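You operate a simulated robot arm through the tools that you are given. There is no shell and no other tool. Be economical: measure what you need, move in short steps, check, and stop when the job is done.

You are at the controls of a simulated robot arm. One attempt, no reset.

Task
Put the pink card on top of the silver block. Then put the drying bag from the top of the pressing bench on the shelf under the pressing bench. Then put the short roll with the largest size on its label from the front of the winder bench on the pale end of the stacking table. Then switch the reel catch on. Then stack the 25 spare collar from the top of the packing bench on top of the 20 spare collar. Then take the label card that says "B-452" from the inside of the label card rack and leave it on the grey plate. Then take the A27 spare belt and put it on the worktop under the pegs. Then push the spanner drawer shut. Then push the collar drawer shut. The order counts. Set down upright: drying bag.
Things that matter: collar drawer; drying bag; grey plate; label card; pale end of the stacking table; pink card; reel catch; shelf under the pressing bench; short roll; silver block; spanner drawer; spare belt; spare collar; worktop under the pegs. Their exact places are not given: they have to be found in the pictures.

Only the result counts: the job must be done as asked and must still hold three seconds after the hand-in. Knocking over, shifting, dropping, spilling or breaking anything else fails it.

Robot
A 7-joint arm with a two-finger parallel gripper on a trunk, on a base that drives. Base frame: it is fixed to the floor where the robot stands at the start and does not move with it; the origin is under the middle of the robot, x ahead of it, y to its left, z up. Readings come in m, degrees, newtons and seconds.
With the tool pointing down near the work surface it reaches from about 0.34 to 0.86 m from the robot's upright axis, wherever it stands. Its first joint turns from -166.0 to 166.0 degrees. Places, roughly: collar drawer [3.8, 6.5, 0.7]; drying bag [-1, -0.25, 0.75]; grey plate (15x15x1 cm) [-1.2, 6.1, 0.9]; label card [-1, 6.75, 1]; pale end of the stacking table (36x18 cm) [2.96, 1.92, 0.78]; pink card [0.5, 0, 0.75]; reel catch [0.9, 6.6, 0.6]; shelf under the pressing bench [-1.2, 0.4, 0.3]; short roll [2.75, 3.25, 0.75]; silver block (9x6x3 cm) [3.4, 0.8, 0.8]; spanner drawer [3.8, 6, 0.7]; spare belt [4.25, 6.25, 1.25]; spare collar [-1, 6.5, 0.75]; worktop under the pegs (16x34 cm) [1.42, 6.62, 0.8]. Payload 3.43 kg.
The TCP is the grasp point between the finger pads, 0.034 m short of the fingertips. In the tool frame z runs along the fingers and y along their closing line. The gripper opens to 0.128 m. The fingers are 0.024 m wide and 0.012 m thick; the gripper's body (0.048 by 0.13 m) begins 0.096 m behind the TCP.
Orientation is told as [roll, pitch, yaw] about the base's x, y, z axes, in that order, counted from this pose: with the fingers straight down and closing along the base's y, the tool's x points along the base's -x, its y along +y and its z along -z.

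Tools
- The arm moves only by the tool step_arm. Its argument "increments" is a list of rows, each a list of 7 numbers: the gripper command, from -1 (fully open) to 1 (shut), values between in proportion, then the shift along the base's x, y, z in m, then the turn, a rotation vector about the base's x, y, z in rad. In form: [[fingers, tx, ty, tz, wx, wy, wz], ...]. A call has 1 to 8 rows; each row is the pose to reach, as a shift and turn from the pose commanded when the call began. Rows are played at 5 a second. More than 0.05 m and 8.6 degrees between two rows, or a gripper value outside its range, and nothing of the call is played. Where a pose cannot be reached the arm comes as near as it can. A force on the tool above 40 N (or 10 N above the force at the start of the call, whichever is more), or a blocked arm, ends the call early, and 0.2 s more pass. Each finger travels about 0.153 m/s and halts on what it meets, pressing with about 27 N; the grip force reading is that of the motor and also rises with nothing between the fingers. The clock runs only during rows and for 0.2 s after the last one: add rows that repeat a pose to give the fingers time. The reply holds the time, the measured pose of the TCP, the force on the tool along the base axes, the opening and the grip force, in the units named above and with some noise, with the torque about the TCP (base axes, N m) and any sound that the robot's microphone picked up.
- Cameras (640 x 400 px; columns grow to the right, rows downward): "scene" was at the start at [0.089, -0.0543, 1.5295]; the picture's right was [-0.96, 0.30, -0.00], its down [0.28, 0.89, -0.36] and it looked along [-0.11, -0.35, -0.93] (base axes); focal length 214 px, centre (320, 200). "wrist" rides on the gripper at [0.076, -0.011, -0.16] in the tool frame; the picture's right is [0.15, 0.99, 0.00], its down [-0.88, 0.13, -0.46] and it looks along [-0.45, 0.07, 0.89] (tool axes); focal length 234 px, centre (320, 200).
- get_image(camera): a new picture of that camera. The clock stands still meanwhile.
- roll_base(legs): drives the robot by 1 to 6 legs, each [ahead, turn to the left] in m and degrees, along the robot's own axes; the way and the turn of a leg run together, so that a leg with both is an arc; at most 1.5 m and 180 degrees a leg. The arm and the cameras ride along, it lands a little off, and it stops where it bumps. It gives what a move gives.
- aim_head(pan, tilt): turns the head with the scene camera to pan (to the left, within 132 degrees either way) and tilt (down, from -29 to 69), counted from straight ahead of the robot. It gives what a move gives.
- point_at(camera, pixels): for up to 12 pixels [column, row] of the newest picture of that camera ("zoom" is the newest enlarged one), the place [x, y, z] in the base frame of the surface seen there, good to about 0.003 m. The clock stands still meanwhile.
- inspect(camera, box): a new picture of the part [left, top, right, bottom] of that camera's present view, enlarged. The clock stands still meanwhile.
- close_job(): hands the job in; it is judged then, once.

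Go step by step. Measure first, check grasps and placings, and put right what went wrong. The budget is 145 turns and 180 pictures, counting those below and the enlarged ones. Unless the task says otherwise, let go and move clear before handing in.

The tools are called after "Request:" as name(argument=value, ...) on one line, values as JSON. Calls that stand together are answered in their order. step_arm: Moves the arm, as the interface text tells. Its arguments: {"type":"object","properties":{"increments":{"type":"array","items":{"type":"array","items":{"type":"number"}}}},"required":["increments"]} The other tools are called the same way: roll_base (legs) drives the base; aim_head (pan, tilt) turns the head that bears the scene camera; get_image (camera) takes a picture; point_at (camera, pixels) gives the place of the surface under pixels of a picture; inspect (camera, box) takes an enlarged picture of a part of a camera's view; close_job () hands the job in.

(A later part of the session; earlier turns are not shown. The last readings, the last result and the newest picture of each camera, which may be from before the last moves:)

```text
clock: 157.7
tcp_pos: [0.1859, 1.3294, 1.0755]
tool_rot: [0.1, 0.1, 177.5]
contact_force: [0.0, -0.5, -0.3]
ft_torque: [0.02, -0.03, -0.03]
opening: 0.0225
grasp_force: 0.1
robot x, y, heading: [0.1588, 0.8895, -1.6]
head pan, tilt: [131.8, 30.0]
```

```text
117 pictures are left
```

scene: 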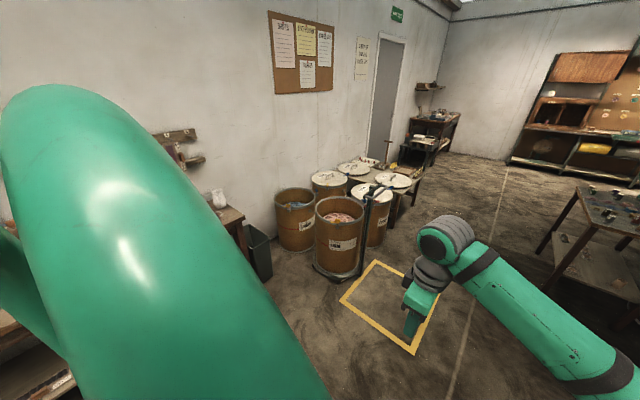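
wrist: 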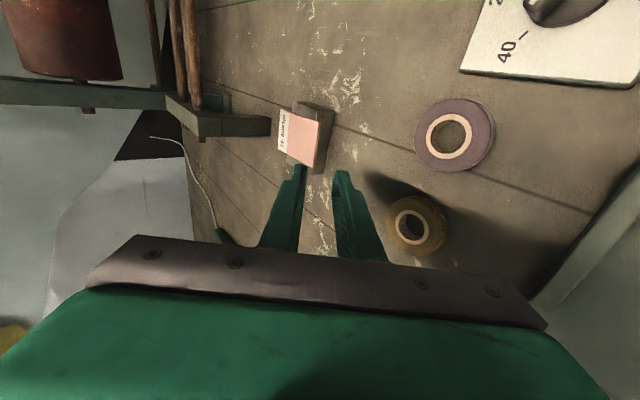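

The masts block the view of the bench. I'll turn left to heading ≈90° so the bench lies on my left, and look.

Request:
roll_base(legs=[[0, 45], [0, 46.6]])

Request:
aim_head(pan=100, tilt=35)

Request:
get_image(camera="scene")

```text
clock: 162.8
tcp_pos: [-0.2787, 0.9025, 1.0765]
tool_rot: [0.0, -0.1, -90.6]
contact_force: [-0.2, 0.3, 0.9]
ft_torque: [0.01, -0.02, 0.0]
opening: 0.0224
grasp_force: 0.1
robot x, y, heading: [0.1606, 0.8943, 90.5]
head pan, tilt: [131.8, 30.0]
```

```text
clock: 163.8
tcp_pos: [-0.2783, 0.9035, 1.0771]
tool_rot: [0.0, 0.0, -90.6]
contact_force: [-0.9, 0.2, -0.7]
ft_torque: [-0.02, 0.0, 0.0]
opening: 0.0222
grasp_force: 0.1
robot x, y, heading: [0.1599, 0.8942, 90.0]
head pan, tilt: [100.0, 35.0]
```

```text
116 pictures are left
```

scene: 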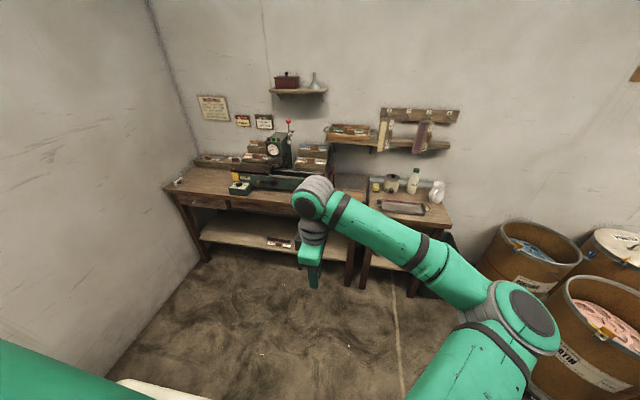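

Request:
inspect(camera="scene", box=[160, 105, 340, 265])

Request:
point_at(camera="zoom", pixels=[[40, 290], [200, 370], [250, 390], [420, 510], [400, 130], [260, 295], [60, 260], [100, 210], [140, 450], [250, 300], [200, 215], [560, 240]])

```text
2.50 times, centred on (250, 185) of scene
```

zoom: 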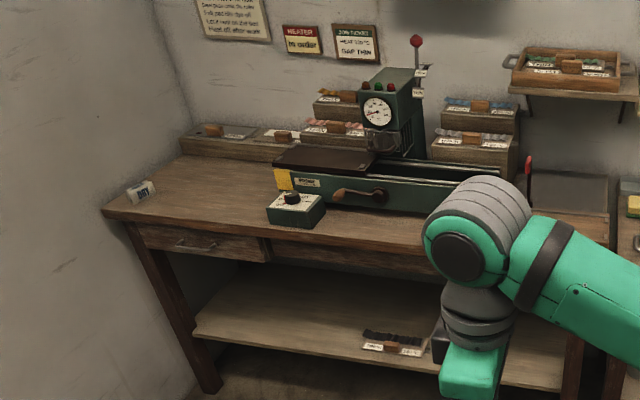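

```text
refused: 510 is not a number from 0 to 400
```

The small packet marked "DRY" at zoom (140,192) is the drying bag. Measure it, the bench and the shelf.

Request:
point_at(camera="zoom", pixels=[[140, 188], [130, 195], [152, 190], [140, 205], [107, 212], [250, 235], [410, 262], [205, 330], [300, 340], [270, 290], [390, 340], [295, 210]])

Request:
inspect(camera="scene", box=[164, 165, 224, 205])

Request:
point_at(camera="zoom", pixels=[[100, 150], [140, 150], [120, 130], [110, 180], [150, 190], [170, 140]])

```text
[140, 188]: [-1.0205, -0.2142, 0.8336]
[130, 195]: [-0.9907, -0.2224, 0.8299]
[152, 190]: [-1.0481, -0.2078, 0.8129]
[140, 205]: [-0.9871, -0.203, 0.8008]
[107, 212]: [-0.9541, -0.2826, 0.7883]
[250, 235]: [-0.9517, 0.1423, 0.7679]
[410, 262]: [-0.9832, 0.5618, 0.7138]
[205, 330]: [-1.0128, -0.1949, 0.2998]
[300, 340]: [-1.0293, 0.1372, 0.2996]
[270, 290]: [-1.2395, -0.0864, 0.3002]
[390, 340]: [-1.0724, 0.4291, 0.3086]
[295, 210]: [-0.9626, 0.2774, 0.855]
```

```text
10.00 times, centred on (194, 185) of scene
```

zoom: 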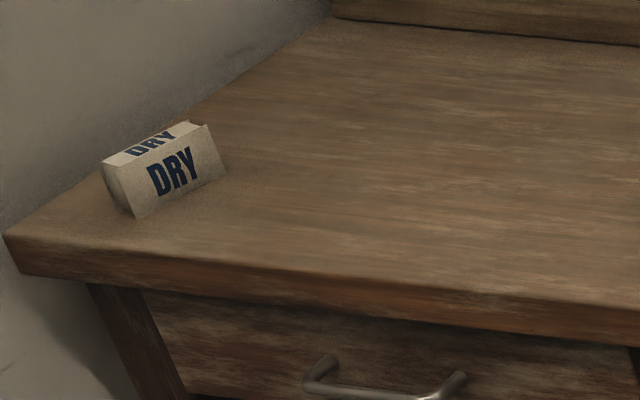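

```text
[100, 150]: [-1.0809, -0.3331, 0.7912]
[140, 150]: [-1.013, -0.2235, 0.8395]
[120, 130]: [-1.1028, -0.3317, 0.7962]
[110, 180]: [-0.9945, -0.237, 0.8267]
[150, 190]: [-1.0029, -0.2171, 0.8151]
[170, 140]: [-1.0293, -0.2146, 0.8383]
```

I need the bag's orientation; measure more points on its faces.

Request:
point_at(camera="zoom", pixels=[[140, 205], [218, 172], [206, 130], [142, 180], [108, 162], [128, 208], [185, 160], [112, 158], [190, 124], [180, 130], [200, 150], [155, 175]])

```text
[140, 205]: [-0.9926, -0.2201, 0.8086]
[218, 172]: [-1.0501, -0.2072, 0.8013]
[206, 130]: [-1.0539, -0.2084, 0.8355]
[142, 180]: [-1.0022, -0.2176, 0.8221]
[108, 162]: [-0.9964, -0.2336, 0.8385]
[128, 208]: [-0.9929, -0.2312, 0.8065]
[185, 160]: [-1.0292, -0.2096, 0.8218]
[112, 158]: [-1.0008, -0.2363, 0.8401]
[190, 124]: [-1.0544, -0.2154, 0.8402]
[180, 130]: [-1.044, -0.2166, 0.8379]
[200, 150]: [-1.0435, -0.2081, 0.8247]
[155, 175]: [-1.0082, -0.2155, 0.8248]
```

The bag stands at about (-1.025,-0.225), z 0.79-0.84, long axis nearly along x. Before driving close, I measure the press tower, side table and drums.

Request:
point_at(camera="scene", pixels=[[272, 148], [289, 122], [285, 165], [240, 188], [262, 182], [380, 205], [410, 185], [445, 222], [490, 245], [570, 275], [455, 240], [310, 155]])

Request:
step_arm(increments=[[0.65, 0.03, 0, 0, 0, 0, 0], [0.65, 0.055, 0, 0, 0, 0, 0]])

```text
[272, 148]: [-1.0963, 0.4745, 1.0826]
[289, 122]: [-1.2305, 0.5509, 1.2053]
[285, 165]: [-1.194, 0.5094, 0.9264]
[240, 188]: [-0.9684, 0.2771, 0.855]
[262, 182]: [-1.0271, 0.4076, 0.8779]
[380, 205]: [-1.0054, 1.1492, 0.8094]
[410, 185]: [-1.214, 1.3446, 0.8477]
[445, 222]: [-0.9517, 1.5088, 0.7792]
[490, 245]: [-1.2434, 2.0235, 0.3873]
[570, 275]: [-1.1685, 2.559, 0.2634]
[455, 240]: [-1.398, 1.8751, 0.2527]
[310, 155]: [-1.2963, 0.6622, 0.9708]
```

```text
clock: 164.4
tcp_pos: [-0.223, 0.9045, 1.0755]
tool_rot: [0.0, 0.0, -90.6]
contact_force: [-0.2, 0.0, -0.3]
ft_torque: [-0.03, 0.0, 0.02]
opening: 0.0226
grasp_force: 0.1
robot x, y, heading: [0.1608, 0.8923, 90.6]
head pan, tilt: [100.0, 35.0]
```

Tower front is at x≈-1.09; clearance suffices. Drive: face -x, advance to x≈-0.55, turn back to heading 90, reverse to y≈0.28.

Request:
roll_base(legs=[[0, 45], [0, 44.4], [0.71, 0], [0, -45], [0, -45], [-0.6, 0]])

Request:
aim_head(pan=115, tilt=50)

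Request:
get_image(camera="scene")

```text
clock: 180.6
tcp_pos: [-0.9563, 0.3226, 1.0762]
tool_rot: [0.0, -0.1, -92.9]
contact_force: [-0.4, -0.1, -0.8]
ft_torque: [0.02, 0.01, 0.03]
opening: 0.0225
grasp_force: 0.1
robot x, y, heading: [-0.572, 0.2952, 87.8]
head pan, tilt: [100.0, 35.0]
```

```text
clock: 181.4
tcp_pos: [-0.9553, 0.3221, 1.0766]
tool_rot: [0.0, 0.0, -92.9]
contact_force: [-0.4, 0.0, 0.5]
ft_torque: [0.02, 0.01, -0.02]
opening: 0.0225
grasp_force: 0.0
robot x, y, heading: [-0.57, 0.2964, 87.9]
head pan, tilt: [115.0, 50.0]
```

```text
113 pictures are left
```

scene: 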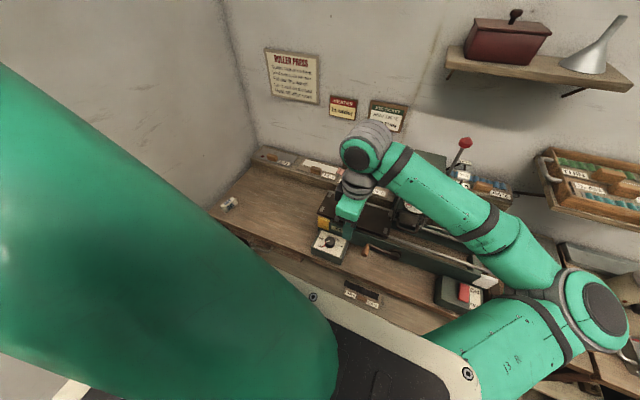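

Now turn the tool by about +81° so it closes across the bag's thickness, moving toward it.

Request:
step_arm(increments=[[0.4, 0, -0.045, 0, 0, 0, 0.14], [0.2, 0, -0.09, 0, 0, 0, 0.28], [0, 0, -0.135, 0, 0, 0, 0.42], [0, 0, -0.18, 0, 0, 0, 0.56], [0, 0, -0.225, 0, 0, 0, 0.7], [0, 0, -0.27, 0, 0, 0, 0.84], [0, 0, -0.315, 0, 0, 0, 0.98], [0, 0, -0.36, 0, 0, 0, 1.12]])

Request:
step_arm(increments=[[0, 0, -0.04, 0, 0, 0, 0.1], [0, 0, -0.08, 0, 0, 0, 0.2], [0, 0, -0.12, 0, 0, 0, 0.299], [0, 0, -0.15, -0.02, 0, 0, 0.299], [0, 0, -0.18, -0.04, 0, 0, 0.299], [0, 0, -0.18, -0.04, 0, 0, 0.299]])

Request:
step_arm(increments=[[0, 0, 0, 0, 0.028, 0.137, 0], [0, 0, 0, 0, 0.056, 0.274, 0], [0, 0, 0, 0, 0.084, 0.411, 0], [0, 0, 0, 0, 0.112, 0.548, 0], [0, 0, 0, 0, 0.14, 0.684, 0], [0, 0, 0, 0, 0.14, 0.684, 0]])

Request:
get_image(camera="wrist")

Request:
get_image(camera="scene")

```text
clock: 183.2
tcp_pos: [-0.9544, -0.039, 1.0744]
tool_rot: [0.0, 0.0, -28.6]
contact_force: [-1.6, -0.2, 0.1]
ft_torque: [-0.03, 0.0, 0.0]
opening: 0.0642
grasp_force: 0.0
robot x, y, heading: [-0.57, 0.2965, 87.8]
head pan, tilt: [115.0, 50.0]
```

```text
clock: 184.6
tcp_pos: [-0.9541, -0.218, 1.0365]
tool_rot: [0.0, 0.0, -11.6]
contact_force: [0.5, 0.1, 0.4]
ft_torque: [0.02, 0.0, 0.03]
opening: 0.064
grasp_force: 0.0
robot x, y, heading: [-0.5708, 0.2946, 88.1]
head pan, tilt: [115.0, 50.0]
```

```text
clock: 186.0
tcp_pos: [-0.9641, -0.2226, 1.0221]
tool_rot: [-0.1, 39.9, -11.6]
contact_force: [-0.3, 0.5, 0.3]
ft_torque: [-0.02, 0.0, 0.04]
opening: 0.0639
grasp_force: 0.0
out of reach, approached as far as the arm can: row 5, 6
robot x, y, heading: [-0.5723, 0.2939, 88.0]
head pan, tilt: [115.0, 50.0]
```

```text
112 pictures are left
```

wrist: 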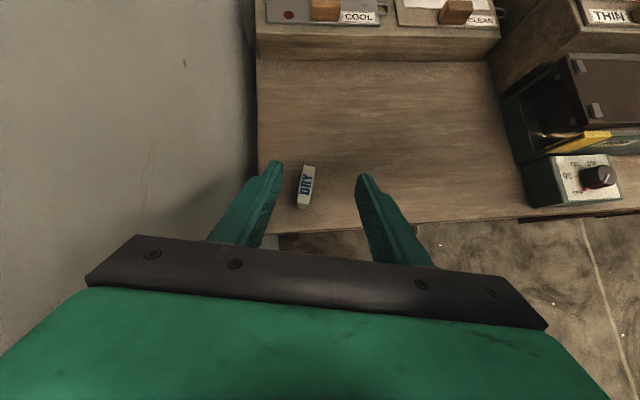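

```text
111 pictures are left
```

scene: 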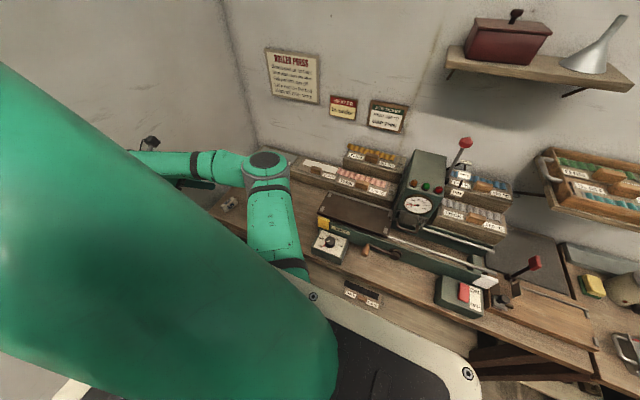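

The bag is between the fingers' line at (305,187). I'll measure its top and sides from here.

Request:
inspect(camera="wrist", box=[270, 150, 350, 220])

Request:
point_at(camera="zoom", pixels=[[245, 130], [300, 130], [220, 300], [290, 320], [270, 200], [310, 200], [240, 390], [340, 320], [330, 150]])

```text
5.71 times, centred on (310, 185) of wrist
```

zoom: 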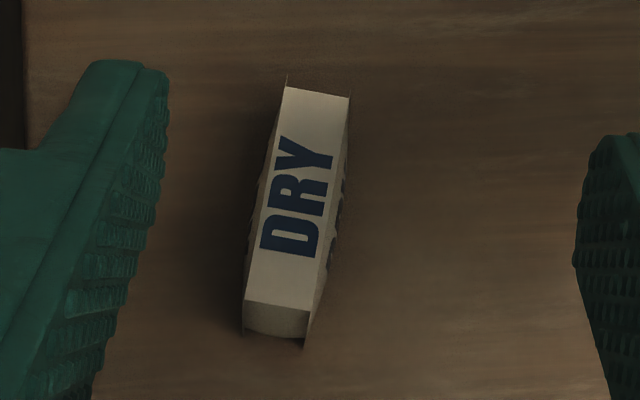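

```text
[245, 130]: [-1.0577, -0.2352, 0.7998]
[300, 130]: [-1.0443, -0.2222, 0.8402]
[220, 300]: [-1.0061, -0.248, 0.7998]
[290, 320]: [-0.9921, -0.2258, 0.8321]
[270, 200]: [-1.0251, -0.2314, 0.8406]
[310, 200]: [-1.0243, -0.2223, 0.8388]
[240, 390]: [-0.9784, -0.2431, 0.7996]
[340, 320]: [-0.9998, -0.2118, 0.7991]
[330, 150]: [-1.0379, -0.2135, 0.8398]
```

Bench top is 0.80, bag top 0.84, centre (-1.023,-0.224). Descend in two stages.

Request:
step_arm(increments=[[0, -0.015, -0.001, -0.04, 0, 0, 0], [0, -0.03, -0.002, -0.08, 0, 0, 0], [0, -0.046, -0.003, -0.12, 0, 0, 0], [0, -0.046, -0.003, -0.12, 0, 0, 0]])

```text
clock: 187.0
tcp_pos: [-1.0099, -0.2265, 0.9009]
tool_rot: [0.0, 40.0, -11.6]
contact_force: [0.0, -0.6, -0.1]
ft_torque: [0.03, -0.01, 0.01]
opening: 0.0642
grasp_force: 0.1
robot x, y, heading: [-0.5729, 0.2974, 87.9]
head pan, tilt: [115.0, 50.0]
```

Request:
step_arm(increments=[[0, 0, 0, -0.03, 0, 0, 0], [0, 0, 0, -0.055, 0, 0, 0], [0, 0, 0, -0.062, 0, 0, 0], [0.4, 0, 0, -0.062, 0, 0, 0], [0.8, 0, 0, -0.062, 0, 0, 0], [1, 0, 0, -0.062, 0, 0, 0], [1, 0, 0, -0.062, 0, 0, 0]])

Request:
get_image(camera="wrist")

```text
clock: 188.6
tcp_pos: [-1.0083, -0.2257, 0.8395]
tool_rot: [0.0, 40.1, -11.7]
contact_force: [0.1, -0.1, 1.1]
ft_torque: [0.0, -0.03, -0.02]
opening: 0.0252
grasp_force: 26.4
robot x, y, heading: [-0.5685, 0.2976, 88.1]
head pan, tilt: [115.0, 50.0]
```

```text
109 pictures are left
```

wrist: 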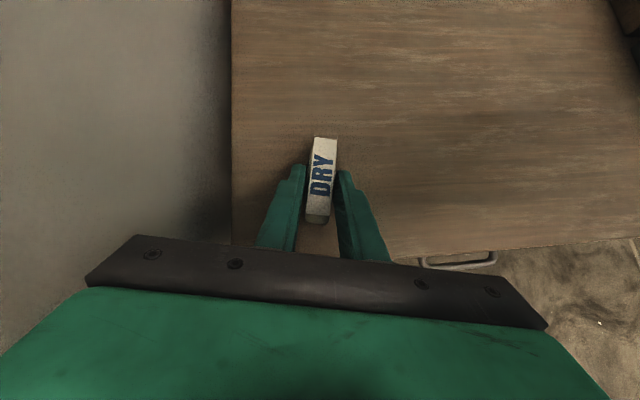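

The bag is held (25 mm). Lift, bring the tool back to vertical and move toward y≈0.2 in front of the bench edge.

Request:
step_arm(increments=[[1, 0, 0, 0.04, 0, 0, 0], [1, 0.02, 0.02, 0.08, 0, 0, 0], [1, 0.04, 0.05, 0.11, -0.028, -0.137, 0], [1, 0.06, 0.08, 0.13, -0.056, -0.274, 0], [1, 0.08, 0.115, 0.14, -0.084, -0.411, 0], [1, 0.1, 0.155, 0.15, -0.112, -0.548, 0], [1, 0.12, 0.195, 0.15, -0.14, -0.684, 0], [1, 0.138, 0.235, 0.15, -0.14, -0.684, 0]])

Request:
step_arm(increments=[[1, 0, 0.045, 0, 0, 0, 0.07], [1, 0, 0.09, 0, 0, 0, 0.14], [1, 0, 0.13, -0.01, 0, 0, 0.2025], [1, 0, 0.17, -0.02, 0, 0, 0.2025], [1, 0, 0.19, -0.05, 0, 0, 0.2025], [1, 0, 0.19, -0.09, 0, 0, 0.2025], [1, 0, 0.19, -0.13, 0, 0, 0.2025], [1, 0, 0.19, -0.13, 0, 0, 0.2025]])

Request:
get_image(camera="wrist")

Request:
aim_head(pan=95, tilt=65)

Request:
get_image(camera="scene")

```text
clock: 190.4
tcp_pos: [-0.8705, 0.0094, 0.9921]
tool_rot: [0.1, 0.0, -11.5]
contact_force: [0.5, -0.1, 0.2]
ft_torque: [0.01, 0.02, 0.02]
opening: 0.0253
grasp_force: 26.5
robot x, y, heading: [-0.5717, 0.2949, 87.7]
head pan, tilt: [115.0, 50.0]
```

```text
clock: 192.2
tcp_pos: [-0.8732, 0.2, 0.8606]
tool_rot: [0.0, 0.0, 0.1]
contact_force: [-0.9, 0.9, -0.9]
ft_torque: [-0.01, 0.0, 0.0]
opening: 0.0256
grasp_force: 27.3
robot x, y, heading: [-0.5712, 0.2955, 88.0]
head pan, tilt: [115.0, 50.0]
```

```text
108 pictures are left
```

wrist: 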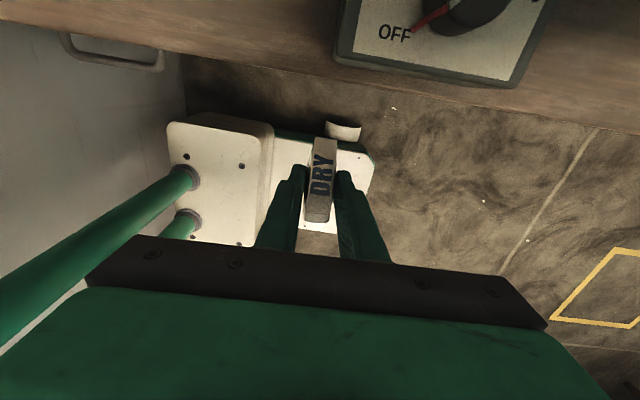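

```text
clock: 193.0
tcp_pos: [-0.8737, 0.2013, 0.8608]
tool_rot: [0.0, -0.1, 0.0]
contact_force: [0.2, 0.6, 0.2]
ft_torque: [-0.02, -0.01, 0.0]
opening: 0.0254
grasp_force: 26.9
robot x, y, heading: [-0.5699, 0.2966, 87.9]
head pan, tilt: [95.0, 65.0]
```

```text
107 pictures are left
```

scene: 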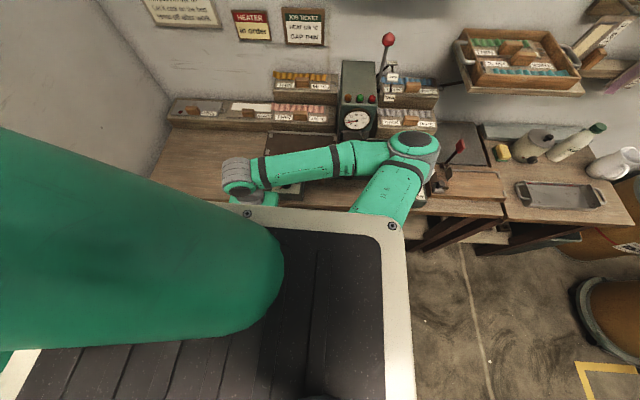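

The elbow lies over the bench; for going low I want it ahead of the robot. I'll reverse the robot ~0.135 m and then bring the tool to y≈0.26.

Request:
roll_base(legs=[[-0.135, 0]])

Request:
step_arm(increments=[[1, 0.0, 0.04, 0, 0, 0, 0], [1, 0.0, 0.08, 0, 0, 0, 0], [1, 0.0, 0.12, -0.01, 0, 0, 0], [1, 0.0, 0.16, -0.02, 0, 0, 0], [1, 0.0, 0.195, -0.04, 0, 0, 0], [1, 0.0, 0.195, -0.08, 0, 0, 0], [1, 0.0, 0.195, -0.12, 0, 0, 0], [1, 0.0, 0.195, -0.12, 0, 0, 0]])

Request:
get_image(camera="scene")

```text
clock: 194.3
tcp_pos: [-0.8777, 0.0643, 0.8608]
tool_rot: [0.0, -0.1, 0.1]
contact_force: [-0.2, 0.4, -0.2]
ft_torque: [0.01, 0.02, 0.01]
opening: 0.0255
grasp_force: 27.0
robot x, y, heading: [-0.5746, 0.1549, 88.2]
head pan, tilt: [95.0, 65.0]
```

```text
clock: 196.1
tcp_pos: [-0.8762, 0.2593, 0.7393]
tool_rot: [0.1, 0.1, 0.1]
contact_force: [0.5, 0.3, -0.4]
ft_torque: [-0.02, 0.02, 0.02]
opening: 0.0255
grasp_force: 27.1
robot x, y, heading: [-0.5765, 0.1564, 88.3]
head pan, tilt: [95.0, 65.0]
```

```text
106 pictures are left
```

scene: 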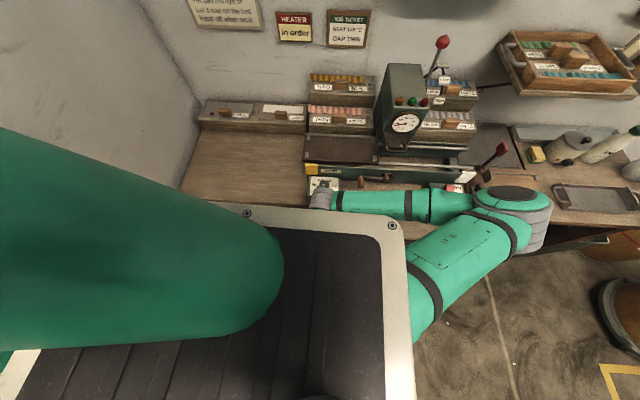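

Request:
point_at(camera="scene", pixels=[[515, 195], [545, 225], [400, 205], [400, 195], [335, 200], [320, 200], [470, 215], [383, 235], [460, 240], [300, 190]])

Request:
inspect(camera="wrist", box=[0, 0, 640, 400])

```text
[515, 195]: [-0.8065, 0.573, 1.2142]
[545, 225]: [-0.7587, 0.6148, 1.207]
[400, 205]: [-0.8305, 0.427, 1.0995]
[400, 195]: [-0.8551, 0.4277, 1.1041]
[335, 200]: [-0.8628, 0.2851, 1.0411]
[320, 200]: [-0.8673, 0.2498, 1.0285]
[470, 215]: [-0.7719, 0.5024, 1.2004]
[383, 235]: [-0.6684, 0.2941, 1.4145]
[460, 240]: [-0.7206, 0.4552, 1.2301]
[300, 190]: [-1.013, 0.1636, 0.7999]
```

```text
1.00 times, centred on (320, 200) of wrist (not enlarged: the box is as wide or as high as the picture)
```

zoom: 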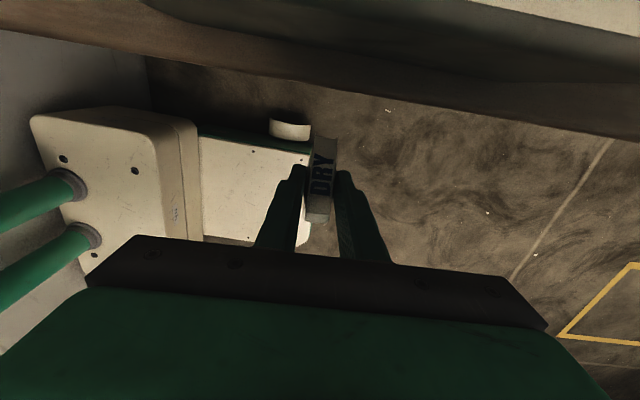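

Elbow and forearm are outside the bench edge (x>-0.88). Descend with the vertical tool in front of the bench.

Request:
step_arm(increments=[[1, 0, 0, -0.047, 0, 0, 0], [1, 0, 0, -0.094, 0, 0, 0], [1, 0, 0, -0.141, 0, 0, 0], [1, 0, 0, -0.188, 0, 0, 0], [1, 0, 0, -0.235, 0, 0, 0], [1, 0, 0, -0.28, 0, 0, 0], [1, 0, 0, -0.325, 0, 0, 0], [1, 0, 0, -0.36, 0, 0, 0]])

Request:
get_image(camera="wrist")

Request:
get_image(camera="scene")

```text
clock: 196.6
tcp_pos: [-0.8813, 0.2564, 0.6999]
tool_rot: [-0.2, 1.0, 0.0]
contact_force: [7.7, 3.9, 25.5]
ft_torque: [-0.69, 3.41, -0.32]
opening: 0.0252
grasp_force: 26.6
robot x, y, heading: [-0.5784, 0.1599, 87.8]
head pan, tilt: [95.0, 65.0]
stopped in row 2: the force on the tool passed its limit at 196 N (the readings are from after the stop); the commanded pose is now the measured one
```

```text
104 pictures are left
```

wrist: 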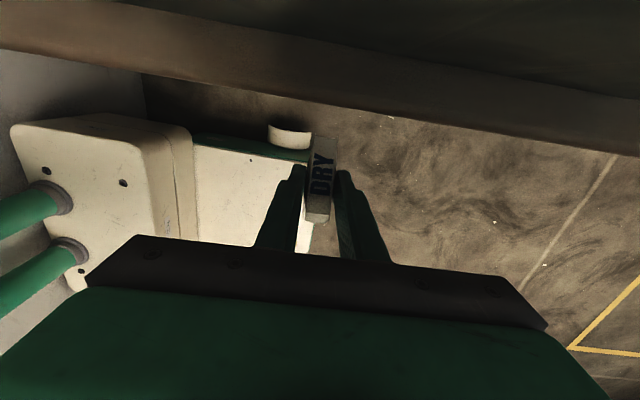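

```text
103 pictures are left
```

scene: 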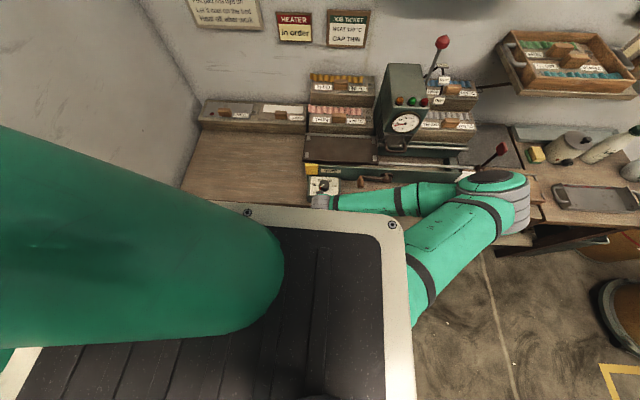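

The wrist camera's housing met the bench edge (at x≈-0.95). Raise, shift the robot ~5 cm away from the bench, and lean the tool 20° so the housing clears.

Request:
step_arm(increments=[[1, 0.01, 0, 0.04, 0, 0, 0], [1, 0.02, 0, 0.08, 0, 0, 0], [1, 0.02, 0, 0.12, 0, 0, 0], [1, 0.02, 0, 0.16, 0, 0, 0], [1, 0.02, 0, 0.2, 0, 0, 0]])

Request:
roll_base(legs=[[0, -9], [0.28, 0], [0, 10], [-0.28, 0]])

Request:
get_image(camera="wrist")

```text
clock: 197.8
tcp_pos: [-0.8777, 0.2585, 0.8932]
tool_rot: [-0.2, 0.7, 0.0]
contact_force: [-0.3, 0.7, 0.5]
ft_torque: [0.03, -0.03, 0.0]
opening: 0.0255
grasp_force: 27.2
out of reach, approached as far as the arm can: row 4, 5
robot x, y, heading: [-0.5742, 0.1605, 87.9]
head pan, tilt: [95.0, 65.0]
```

```text
clock: 199.8
tcp_pos: [-0.8284, 0.4431, 0.8934]
tool_rot: [0.6, 0.4, -10.6]
contact_force: [0.0, -1.1, -0.7]
ft_torque: [0.1, 0.01, 0.04]
opening: 0.0255
grasp_force: 27.2
robot x, y, heading: [-0.556, 0.2818, 76.1]
head pan, tilt: [95.0, 65.0]
stopped in leg 2: the robot was blocked; the commanded pose is now the measured one
```

```text
102 pictures are left
```

wrist: 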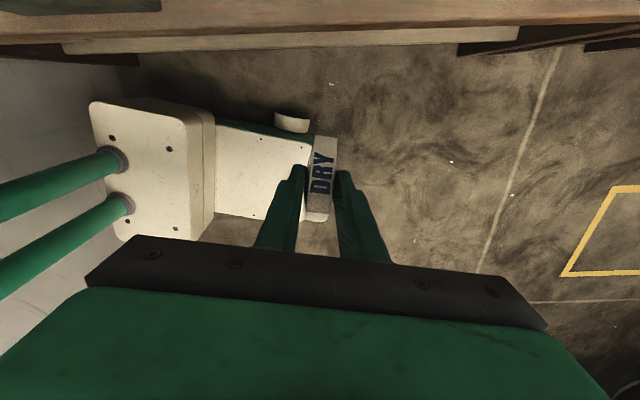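

Blocked on the way; look before moving further.

Request:
get_image(camera="scene")

Request:
point_at(camera="scene", pixels=[[500, 150], [440, 40], [470, 190], [520, 210], [420, 150], [560, 200]])

```text
101 pictures are left
```

scene: 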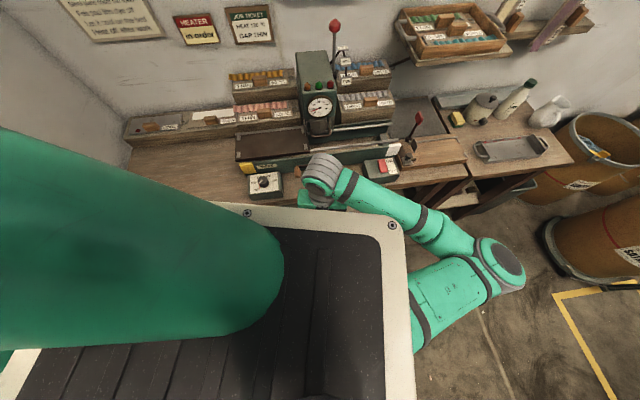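

```text
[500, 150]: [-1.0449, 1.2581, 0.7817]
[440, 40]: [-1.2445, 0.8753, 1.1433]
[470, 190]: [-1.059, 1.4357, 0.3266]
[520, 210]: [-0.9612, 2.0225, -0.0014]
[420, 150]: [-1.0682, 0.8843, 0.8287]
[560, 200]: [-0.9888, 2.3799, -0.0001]
```

Nothing obvious near the arm; likely the rear brushed the wall while turning. Try continuing gently.

Request:
roll_base(legs=[[0.1, 0], [0, 13], [-0.2, 0]])

```text
clock: 203.0
tcp_pos: [-0.8378, 0.2764, 0.8931]
tool_rot: [0.7, 0.5, 2.1]
contact_force: [0.6, 0.2, -0.5]
ft_torque: [-0.03, -0.04, 0.01]
opening: 0.0254
grasp_force: 27.6
robot x, y, heading: [-0.5388, 0.1799, 88.8]
head pan, tilt: [95.0, 65.0]
```

Now at (-0.54,0.18). Lean the tool 20° inward at x≈-0.885 and descend in front of the bench edge.

Request:
step_arm(increments=[[1, -0.012, -0.004, 0, 0, 0.12, 0], [1, -0.024, -0.008, 0, 0, 0.24, 0], [1, -0.035, -0.016, 0, 0, 0.34, -0.03], [1, -0.046, -0.016, 0, 0, 0.34, -0.035], [1, -0.046, -0.016, -0.04, 0, 0.34, -0.035], [1, -0.046, -0.016, -0.08, 0, 0.34, -0.035], [1, -0.046, -0.016, -0.12, 0, 0.34, -0.035], [1, -0.046, -0.016, -0.16, 0, 0.34, -0.035]])

Request:
step_arm(increments=[[1, 0, 0, -0.04, 0, 0, 0], [1, 0, 0, -0.08, 0, 0, 0], [1, 0, 0, -0.12, 0, 0, 0], [1, 0, 0, -0.16, 0, 0, 0], [1, 0, 0, -0.2, 0, 0, 0], [1, 0, 0, -0.24, 0, 0, 0]])

Request:
get_image(camera="wrist")

```text
clock: 204.8
tcp_pos: [-0.879, 0.2635, 0.7317]
tool_rot: [1.2, 19.9, 0.0]
contact_force: [-0.1, -0.3, -0.5]
ft_torque: [-0.04, 0.05, 0.05]
opening: 0.0254
grasp_force: 27.3
out of reach, approached as far as the arm can: row 1, 2, 3, 4, 5
robot x, y, heading: [-0.5388, 0.1815, 88.4]
head pan, tilt: [95.0, 65.0]
```

```text
clock: 206.2
tcp_pos: [-0.8812, 0.2602, 0.491]
tool_rot: [1.2, 19.8, 0.2]
contact_force: [0.5, 0.0, -0.9]
ft_torque: [0.01, -0.03, 0.01]
opening: 0.0251
grasp_force: 27.0
robot x, y, heading: [-0.5402, 0.185, 89.0]
head pan, tilt: [95.0, 65.0]
```

```text
100 pictures are left
```

wrist: 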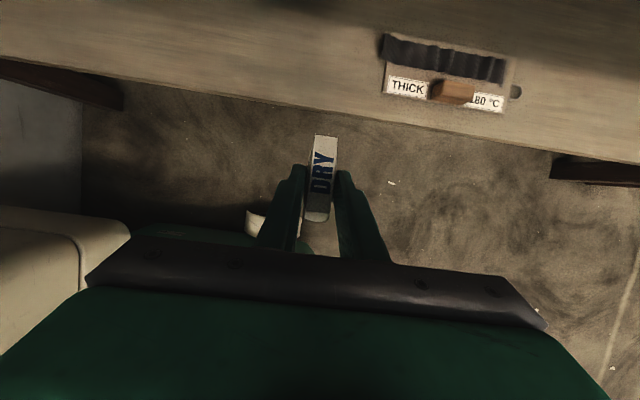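

Great: the shelf and its label block are in view. Measure the shelf's front edge and the block's left end.

Request:
point_at(camera="wrist", pixels=[[320, 108], [330, 95], [200, 80], [384, 85], [384, 45], [386, 95], [300, 40], [325, 60]])

```text
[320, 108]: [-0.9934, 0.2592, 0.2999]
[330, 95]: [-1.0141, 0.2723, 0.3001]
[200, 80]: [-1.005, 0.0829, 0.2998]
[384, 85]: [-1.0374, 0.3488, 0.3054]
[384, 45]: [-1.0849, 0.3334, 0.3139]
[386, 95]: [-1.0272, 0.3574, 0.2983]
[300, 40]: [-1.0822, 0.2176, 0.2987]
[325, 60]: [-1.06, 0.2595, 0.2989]
```

Shelf front edge x≈-0.99, z 0.30; block starts at y≈0.335. Move in: tilt to 40° and slide the bag over the shelf at y≈0.25.

Request:
step_arm(increments=[[1, -0.01, -0.003, -0.02, 0, 0.07, 0], [1, -0.025, -0.006, -0.045, -0.01, 0.14, 0], [1, -0.04, -0.01, -0.07, -0.02, 0.21, 0], [1, -0.06, -0.01, -0.09, -0.02, 0.28, 0], [1, -0.085, -0.01, -0.105, -0.02, 0.349, 0], [1, -0.115, -0.01, -0.112, -0.02, 0.349, 0], [1, -0.14, -0.01, -0.115, -0.02, 0.349, 0], [1, -0.154, -0.01, -0.12, -0.02, 0.349, 0]])

Request:
get_image(camera="wrist")

```text
clock: 208.0
tcp_pos: [-1.0369, 0.2517, 0.3723]
tool_rot: [-0.2, 39.8, -0.5]
contact_force: [0.5, 0.3, -0.9]
ft_torque: [0.01, -0.05, 0.0]
opening: 0.0252
grasp_force: 27.2
robot x, y, heading: [-0.5342, 0.1769, 88.8]
head pan, tilt: [95.0, 65.0]
```

```text
99 pictures are left
```

wrist: 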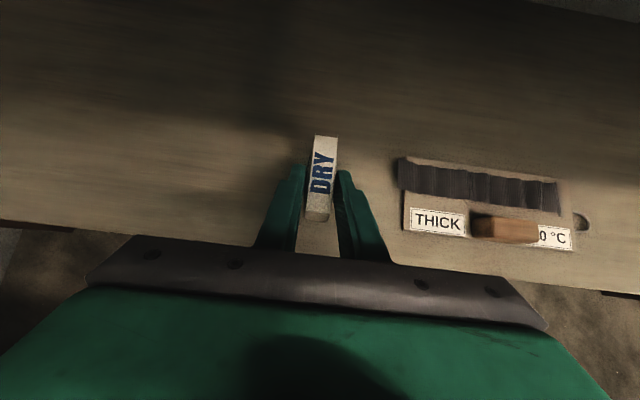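

In place over the shelf. Lower to contact, release, and withdraw along the tool axis.

Request:
step_arm(increments=[[1, 0, 0, -0.015, 0, 0, 0], [1, 0, 0, -0.026, 0, 0, 0], [1, 0, 0, -0.03, 0, 0, 0], [1, 0, 0, -0.032, 0, 0, 0], [1, 0, 0, -0.032, 0, 0, 0]])

Request:
step_arm(increments=[[0.5, 0, 0, 0, 0, 0, 0], [0.25, 0, 0, 0, 0, 0, 0], [0.25, 0, 0, 0, 0, 0, 0], [0.25, 0.02, 0, 0.024, 0, 0, 0], [0.25, 0.045, 0, 0.05, 0, 0, 0], [0.25, 0.07, 0, 0.07, 0, -0.1, 0], [0.25, 0.095, 0, 0.08, 0, -0.2, 0]])

Request:
get_image(camera="wrist")

```text
clock: 209.2
tcp_pos: [-1.037, 0.2496, 0.3404]
tool_rot: [-0.2, 39.8, -0.4]
contact_force: [-0.1, -0.5, -0.8]
ft_torque: [-0.01, -0.02, 0.03]
opening: 0.0252
grasp_force: 27.3
robot x, y, heading: [-0.5363, 0.1834, 88.8]
head pan, tilt: [95.0, 65.0]
```

```text
clock: 210.8
tcp_pos: [-0.9416, 0.2537, 0.4212]
tool_rot: [-0.1, 28.4, -0.6]
contact_force: [-0.2, -0.5, 0.6]
ft_torque: [0.01, 0.02, 0.01]
opening: 0.0482
grasp_force: 0.1
robot x, y, heading: [-0.5352, 0.1809, 88.3]
head pan, tilt: [95.0, 65.0]
```

```text
98 pictures are left
```

wrist: 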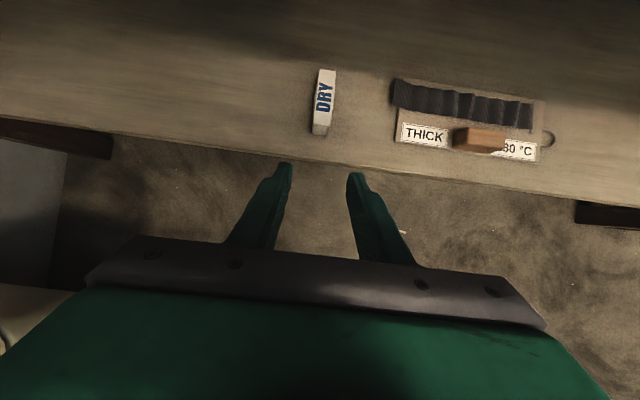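

The drying bag stands upright on the shelf. Retreat the arm upward, then drive out toward the middle of the room and look for the winder bench.

Request:
step_arm(increments=[[0.25, 0.03, 0, 0.02, 0, -0.075, 0], [0.25, 0.06, 0, 0.05, 0, -0.147, 0], [0.25, 0.06, 0, 0.098, 0, -0.147, 0], [0.25, 0.06, 0, 0.146, 0, -0.147, 0], [0.25, 0.06, 0, 0.194, 0, -0.147, 0], [0.25, 0.06, 0, 0.242, 0, -0.147, 0], [0.25, 0.06, 0, 0.29, 0, -0.147, 0], [0.25, 0.06, 0, 0.338, 0, -0.147, 0]])

Request:
step_arm(increments=[[0.25, 0, 0, 0.045, 0, 0, 0], [0.25, 0, 0, 0.09, 0, 0, 0], [0.25, 0, 0, 0.135, 0, -0.07, 0], [0.25, 0, 0, 0.18, 0, -0.14, 0], [0.25, 0, 0, 0.22, 0, -0.21, 0], [0.25, 0, 0, 0.26, 0, -0.28, 0], [0.25, -0.02, 0, 0.28, 0, -0.349, 0]])

Request:
roll_base(legs=[[0.8, 0], [0, -40], [1.4, 0], [0.5, 0]])

Request:
aim_head(pan=-20, tilt=25)

Request:
get_image(camera="scene")

```text
clock: 212.6
tcp_pos: [-0.8812, 0.2495, 0.7575]
tool_rot: [0.0, 19.9, -0.5]
contact_force: [-0.5, 0.4, 0.0]
ft_torque: [-0.03, 0.01, -0.05]
opening: 0.0481
grasp_force: 0.1
robot x, y, heading: [-0.5398, 0.1821, 88.9]
head pan, tilt: [95.0, 65.0]
```

```text
clock: 214.2
tcp_pos: [-0.9026, 0.2506, 1.0394]
tool_rot: [0.1, -0.1, -0.3]
contact_force: [0.4, 0.1, 0.3]
ft_torque: [0.0, 0.01, -0.01]
opening: 0.0481
grasp_force: 0.0
out of reach, approached as far as the arm can: row 2, 3, 4, 5
robot x, y, heading: [-0.5361, 0.1827, 88.6]
head pan, tilt: [95.0, 65.0]
```

```text
clock: 220.6
tcp_pos: [-0.7675, 1.2577, 1.0387]
tool_rot: [0.1, -0.1, -38.1]
contact_force: [0.0, -1.1, 0.3]
ft_torque: [0.03, -0.01, 0.02]
opening: 0.0479
grasp_force: 0.1
robot x, y, heading: [-0.5234, 0.9807, 52.9]
head pan, tilt: [95.0, 65.0]
stopped in leg 2: the robot was blocked; the commanded pose is now the measured one
```

```text
clock: 222.5
tcp_pos: [-0.7667, 1.2571, 1.0382]
tool_rot: [0.1, -0.1, -38.1]
contact_force: [0.0, -0.9, -0.3]
ft_torque: [-0.02, -0.02, -0.02]
opening: 0.0478
grasp_force: 0.1
robot x, y, heading: [-0.5185, 0.9756, 53.0]
head pan, tilt: [-20.0, 25.0]
```

```text
97 pictures are left
```

scene: 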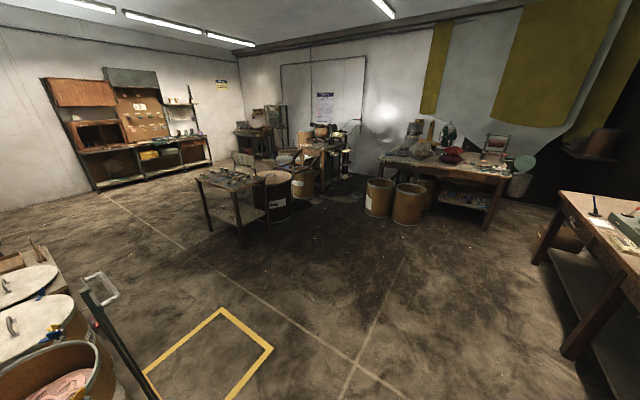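

The turn stopped a little early but I'm clear to drive. Zoom on the winder bench and measure its surroundings.

Request:
inspect(camera="scene", box=[190, 90, 390, 240])

Request:
point_at(camera="zoom", pixels=[[340, 210], [480, 220], [290, 310], [40, 300], [160, 390], [350, 290], [590, 300], [230, 290], [430, 180], [360, 160], [260, 340], [430, 300]])

```text
2.67 times, centred on (290, 165) of scene
```

zoom: 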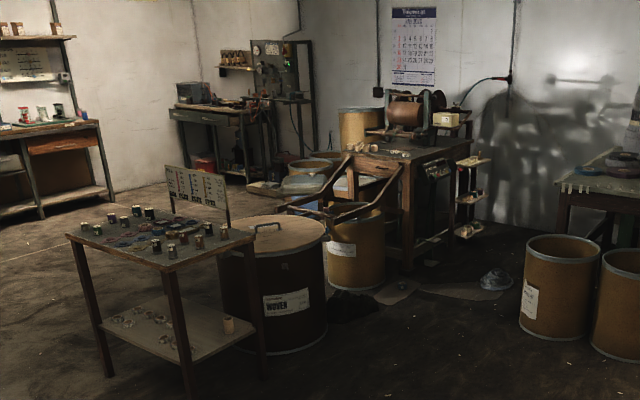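

```text
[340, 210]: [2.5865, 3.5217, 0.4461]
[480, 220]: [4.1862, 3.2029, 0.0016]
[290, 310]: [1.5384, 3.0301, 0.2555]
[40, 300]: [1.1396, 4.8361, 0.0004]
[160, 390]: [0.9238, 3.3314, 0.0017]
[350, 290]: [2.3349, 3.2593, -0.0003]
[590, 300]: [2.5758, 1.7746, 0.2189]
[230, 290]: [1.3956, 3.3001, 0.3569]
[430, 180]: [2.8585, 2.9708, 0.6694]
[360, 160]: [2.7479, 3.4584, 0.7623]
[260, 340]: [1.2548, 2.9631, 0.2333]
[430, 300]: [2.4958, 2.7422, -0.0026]
```

The rolls lie near (2.75,3.3-3.46) on the winder bench; its south side (y≈2.97) has a free lane. I'll drive to about (2.4,2.48), heading 0, so the bench is on my left.

Request:
roll_base(legs=[[0.3, 0], [0, -28.4], [1.5, 0], [1.5, 0], [0, -24.6]])

Request:
aim_head(pan=60, tilt=40)

Request:
get_image(camera="scene")

```text
clock: 241.6
tcp_pos: [2.4844, 2.7987, 1.0383]
tool_rot: [0.1, -0.2, -93.2]
contact_force: [-0.2, 0.5, 0.2]
ft_torque: [0.0, 0.02, 0.01]
opening: 0.0481
grasp_force: 0.1
robot x, y, heading: [2.3976, 2.4406, -2.1]
head pan, tilt: [-20.0, 25.0]
```

```text
clock: 243.1
tcp_pos: [2.4847, 2.7982, 1.0389]
tool_rot: [0.1, -0.1, -93.2]
contact_force: [-0.7, 0.4, 0.4]
ft_torque: [0.03, 0.03, -0.01]
opening: 0.048
grasp_force: 0.0
robot x, y, heading: [2.399, 2.4384, -2.3]
head pan, tilt: [60.0, 40.0]
```

```text
95 pictures are left
```

scene: 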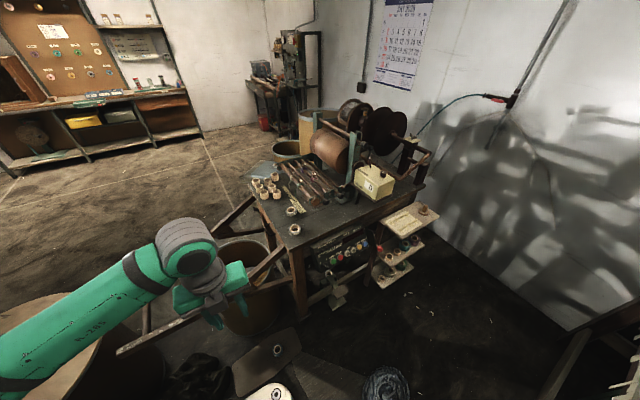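

Request:
inspect(camera="scene", box=[236, 160, 332, 240])

Request:
point_at(camera="zoom", pixels=[[365, 320], [365, 255], [290, 230], [200, 230], [120, 155], [250, 180], [400, 400], [165, 350], [400, 205], [300, 300], [200, 130], [300, 360]])

```text
5.00 times, centred on (284, 200) of scene
```

zoom: 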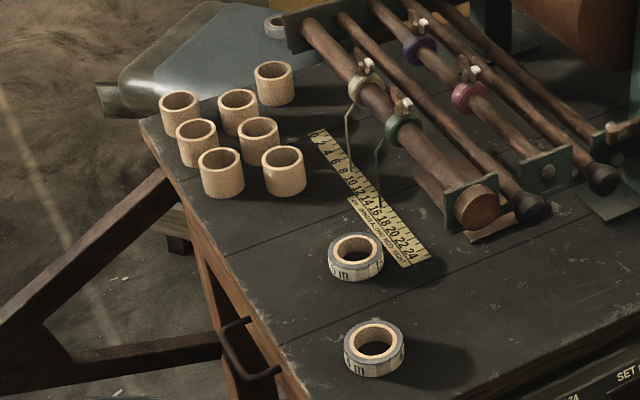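

```text
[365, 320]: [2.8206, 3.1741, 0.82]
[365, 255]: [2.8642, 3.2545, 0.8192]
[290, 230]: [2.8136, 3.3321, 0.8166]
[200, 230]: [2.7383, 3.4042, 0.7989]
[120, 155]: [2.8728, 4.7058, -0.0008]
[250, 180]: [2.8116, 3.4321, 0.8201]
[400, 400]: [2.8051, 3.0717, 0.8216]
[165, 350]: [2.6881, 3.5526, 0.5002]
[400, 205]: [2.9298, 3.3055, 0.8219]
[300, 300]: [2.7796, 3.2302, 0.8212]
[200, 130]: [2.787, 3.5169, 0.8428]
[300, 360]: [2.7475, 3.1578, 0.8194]
```

Two short rolls, labels ending in "m". Zoom strongly on each.

Request:
inspect(camera="scene", box=[281, 203, 301, 219])

Request:
inspect(camera="scene", box=[284, 221, 304, 237])

```text
16.00 times, centred on (291, 211) of scene
```

zoom: 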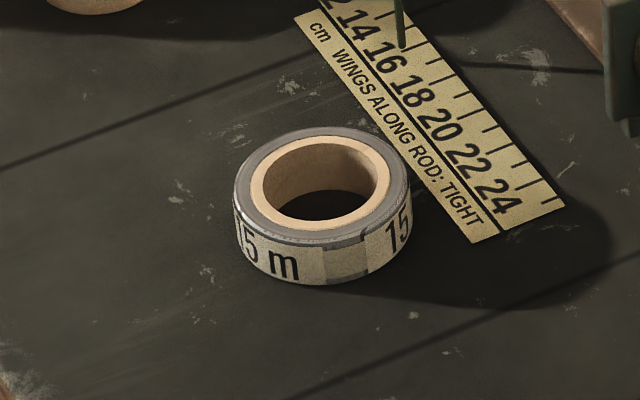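

```text
16.00 times, centred on (294, 229) of scene
```

zoom: 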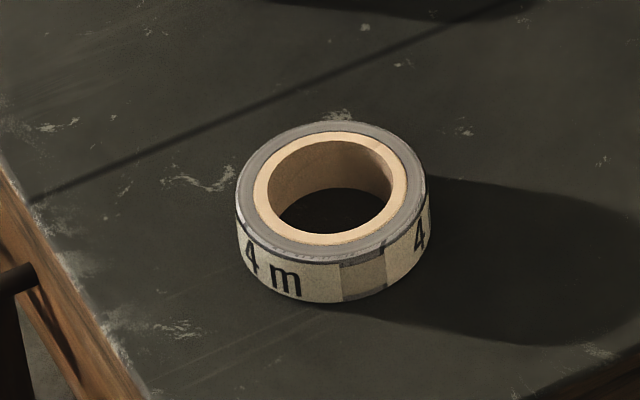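

Front rolls: "15 m" and "4 m". There is a third grey roll at about (277,165); check it, and measure the 15 m roll.

Request:
point_at(camera="scene", pixels=[[291, 207], [287, 211], [296, 211], [291, 216], [277, 165], [294, 225], [291, 211]])

Request:
inspect(camera="scene", box=[262, 152, 302, 184])

```text
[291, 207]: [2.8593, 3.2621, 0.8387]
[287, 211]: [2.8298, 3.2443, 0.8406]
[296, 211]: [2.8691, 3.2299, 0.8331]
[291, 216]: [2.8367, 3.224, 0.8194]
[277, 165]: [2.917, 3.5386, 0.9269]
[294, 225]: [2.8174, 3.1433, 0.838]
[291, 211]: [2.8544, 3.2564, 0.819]
```

```text
12.50 times, centred on (282, 168) of scene
```

zoom: 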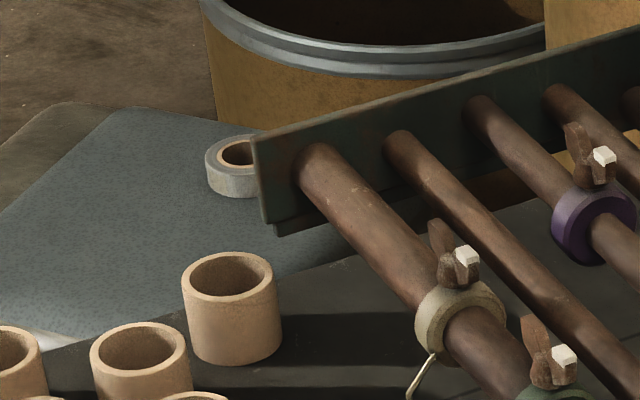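

The 15 m roll is at (2.848,3.247), top 0.84. I must get closer; check the things on the floor first.

Request:
point_at(camera="scene", pixels=[[385, 385], [365, 372], [265, 392], [200, 375], [300, 350], [332, 300], [297, 310], [400, 270], [250, 380], [450, 380], [300, 390]])

Request:
aim_head(pan=20, tilt=60)

Request:
get_image(camera="scene")

```text
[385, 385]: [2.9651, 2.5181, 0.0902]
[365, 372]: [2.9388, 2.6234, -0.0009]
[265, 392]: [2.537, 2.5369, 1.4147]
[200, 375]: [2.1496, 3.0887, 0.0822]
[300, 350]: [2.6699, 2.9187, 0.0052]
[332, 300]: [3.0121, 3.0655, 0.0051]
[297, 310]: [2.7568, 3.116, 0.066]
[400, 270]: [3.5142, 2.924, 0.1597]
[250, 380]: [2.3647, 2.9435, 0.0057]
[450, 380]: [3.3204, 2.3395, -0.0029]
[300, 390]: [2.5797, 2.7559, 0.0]
```

```text
clock: 244.2
tcp_pos: [2.4843, 2.7991, 1.0395]
tool_rot: [0.1, -0.2, -93.2]
contact_force: [0.4, 0.1, -0.6]
ft_torque: [-0.03, 0.01, -0.04]
opening: 0.048
grasp_force: 0.1
robot x, y, heading: [2.3933, 2.4358, -2.3]
head pan, tilt: [20.0, 60.0]
```

```text
90 pictures are left
```

scene: 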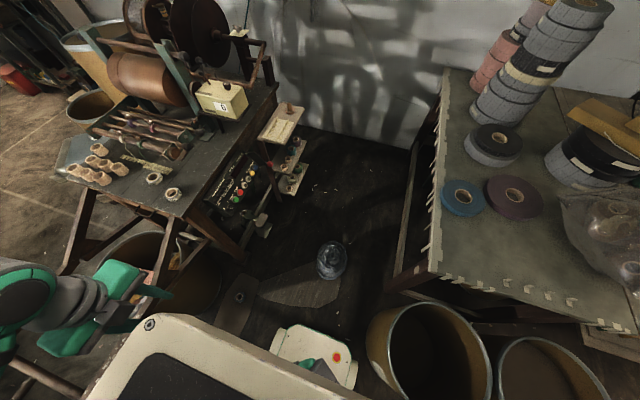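

A bottle lies on the floor at (2.96,2.52); I'll stop at x≈2.62. Drive closer, then put the tool above the roll.

Request:
roll_base(legs=[[0, 27], [0.25, 0], [0, -25]])

Request:
step_arm(increments=[[0, 0.015, 0.04, 0, 0, 0, 0], [-0.1, 0.03, 0.085, 0, 0, 0, 0], [-0.1, 0.05, 0.13, 0, 0, 0, 0], [-0.1, 0.07, 0.175, 0, 0, 0, 0], [-0.1, 0.09, 0.22, 0, 0, 0, 0], [-0.1, 0.11, 0.26, 0, 0, 0, 0]])

Request:
get_image(camera="wrist")

```text
clock: 248.9
tcp_pos: [2.7002, 2.9038, 1.0387]
tool_rot: [0.2, 0.0, -91.6]
contact_force: [0.2, -1.1, -0.6]
ft_torque: [-0.02, -0.01, -0.03]
opening: 0.0479
grasp_force: 0.1
robot x, y, heading: [2.6217, 2.5415, -0.7]
head pan, tilt: [20.0, 60.0]
```

```text
clock: 250.3
tcp_pos: [2.8108, 3.1618, 1.0376]
tool_rot: [0.1, -0.1, -91.4]
contact_force: [-0.8, -0.1, -0.7]
ft_torque: [-0.02, -0.06, 0.02]
opening: 0.0705
grasp_force: 0.1
robot x, y, heading: [2.6221, 2.5403, -0.7]
head pan, tilt: [20.0, 60.0]
```

```text
89 pictures are left
```

wrist: 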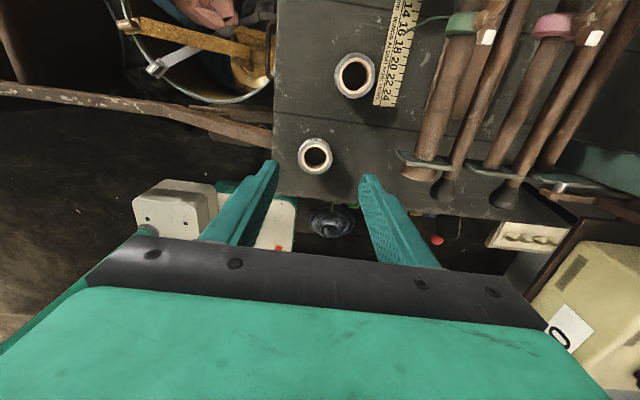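

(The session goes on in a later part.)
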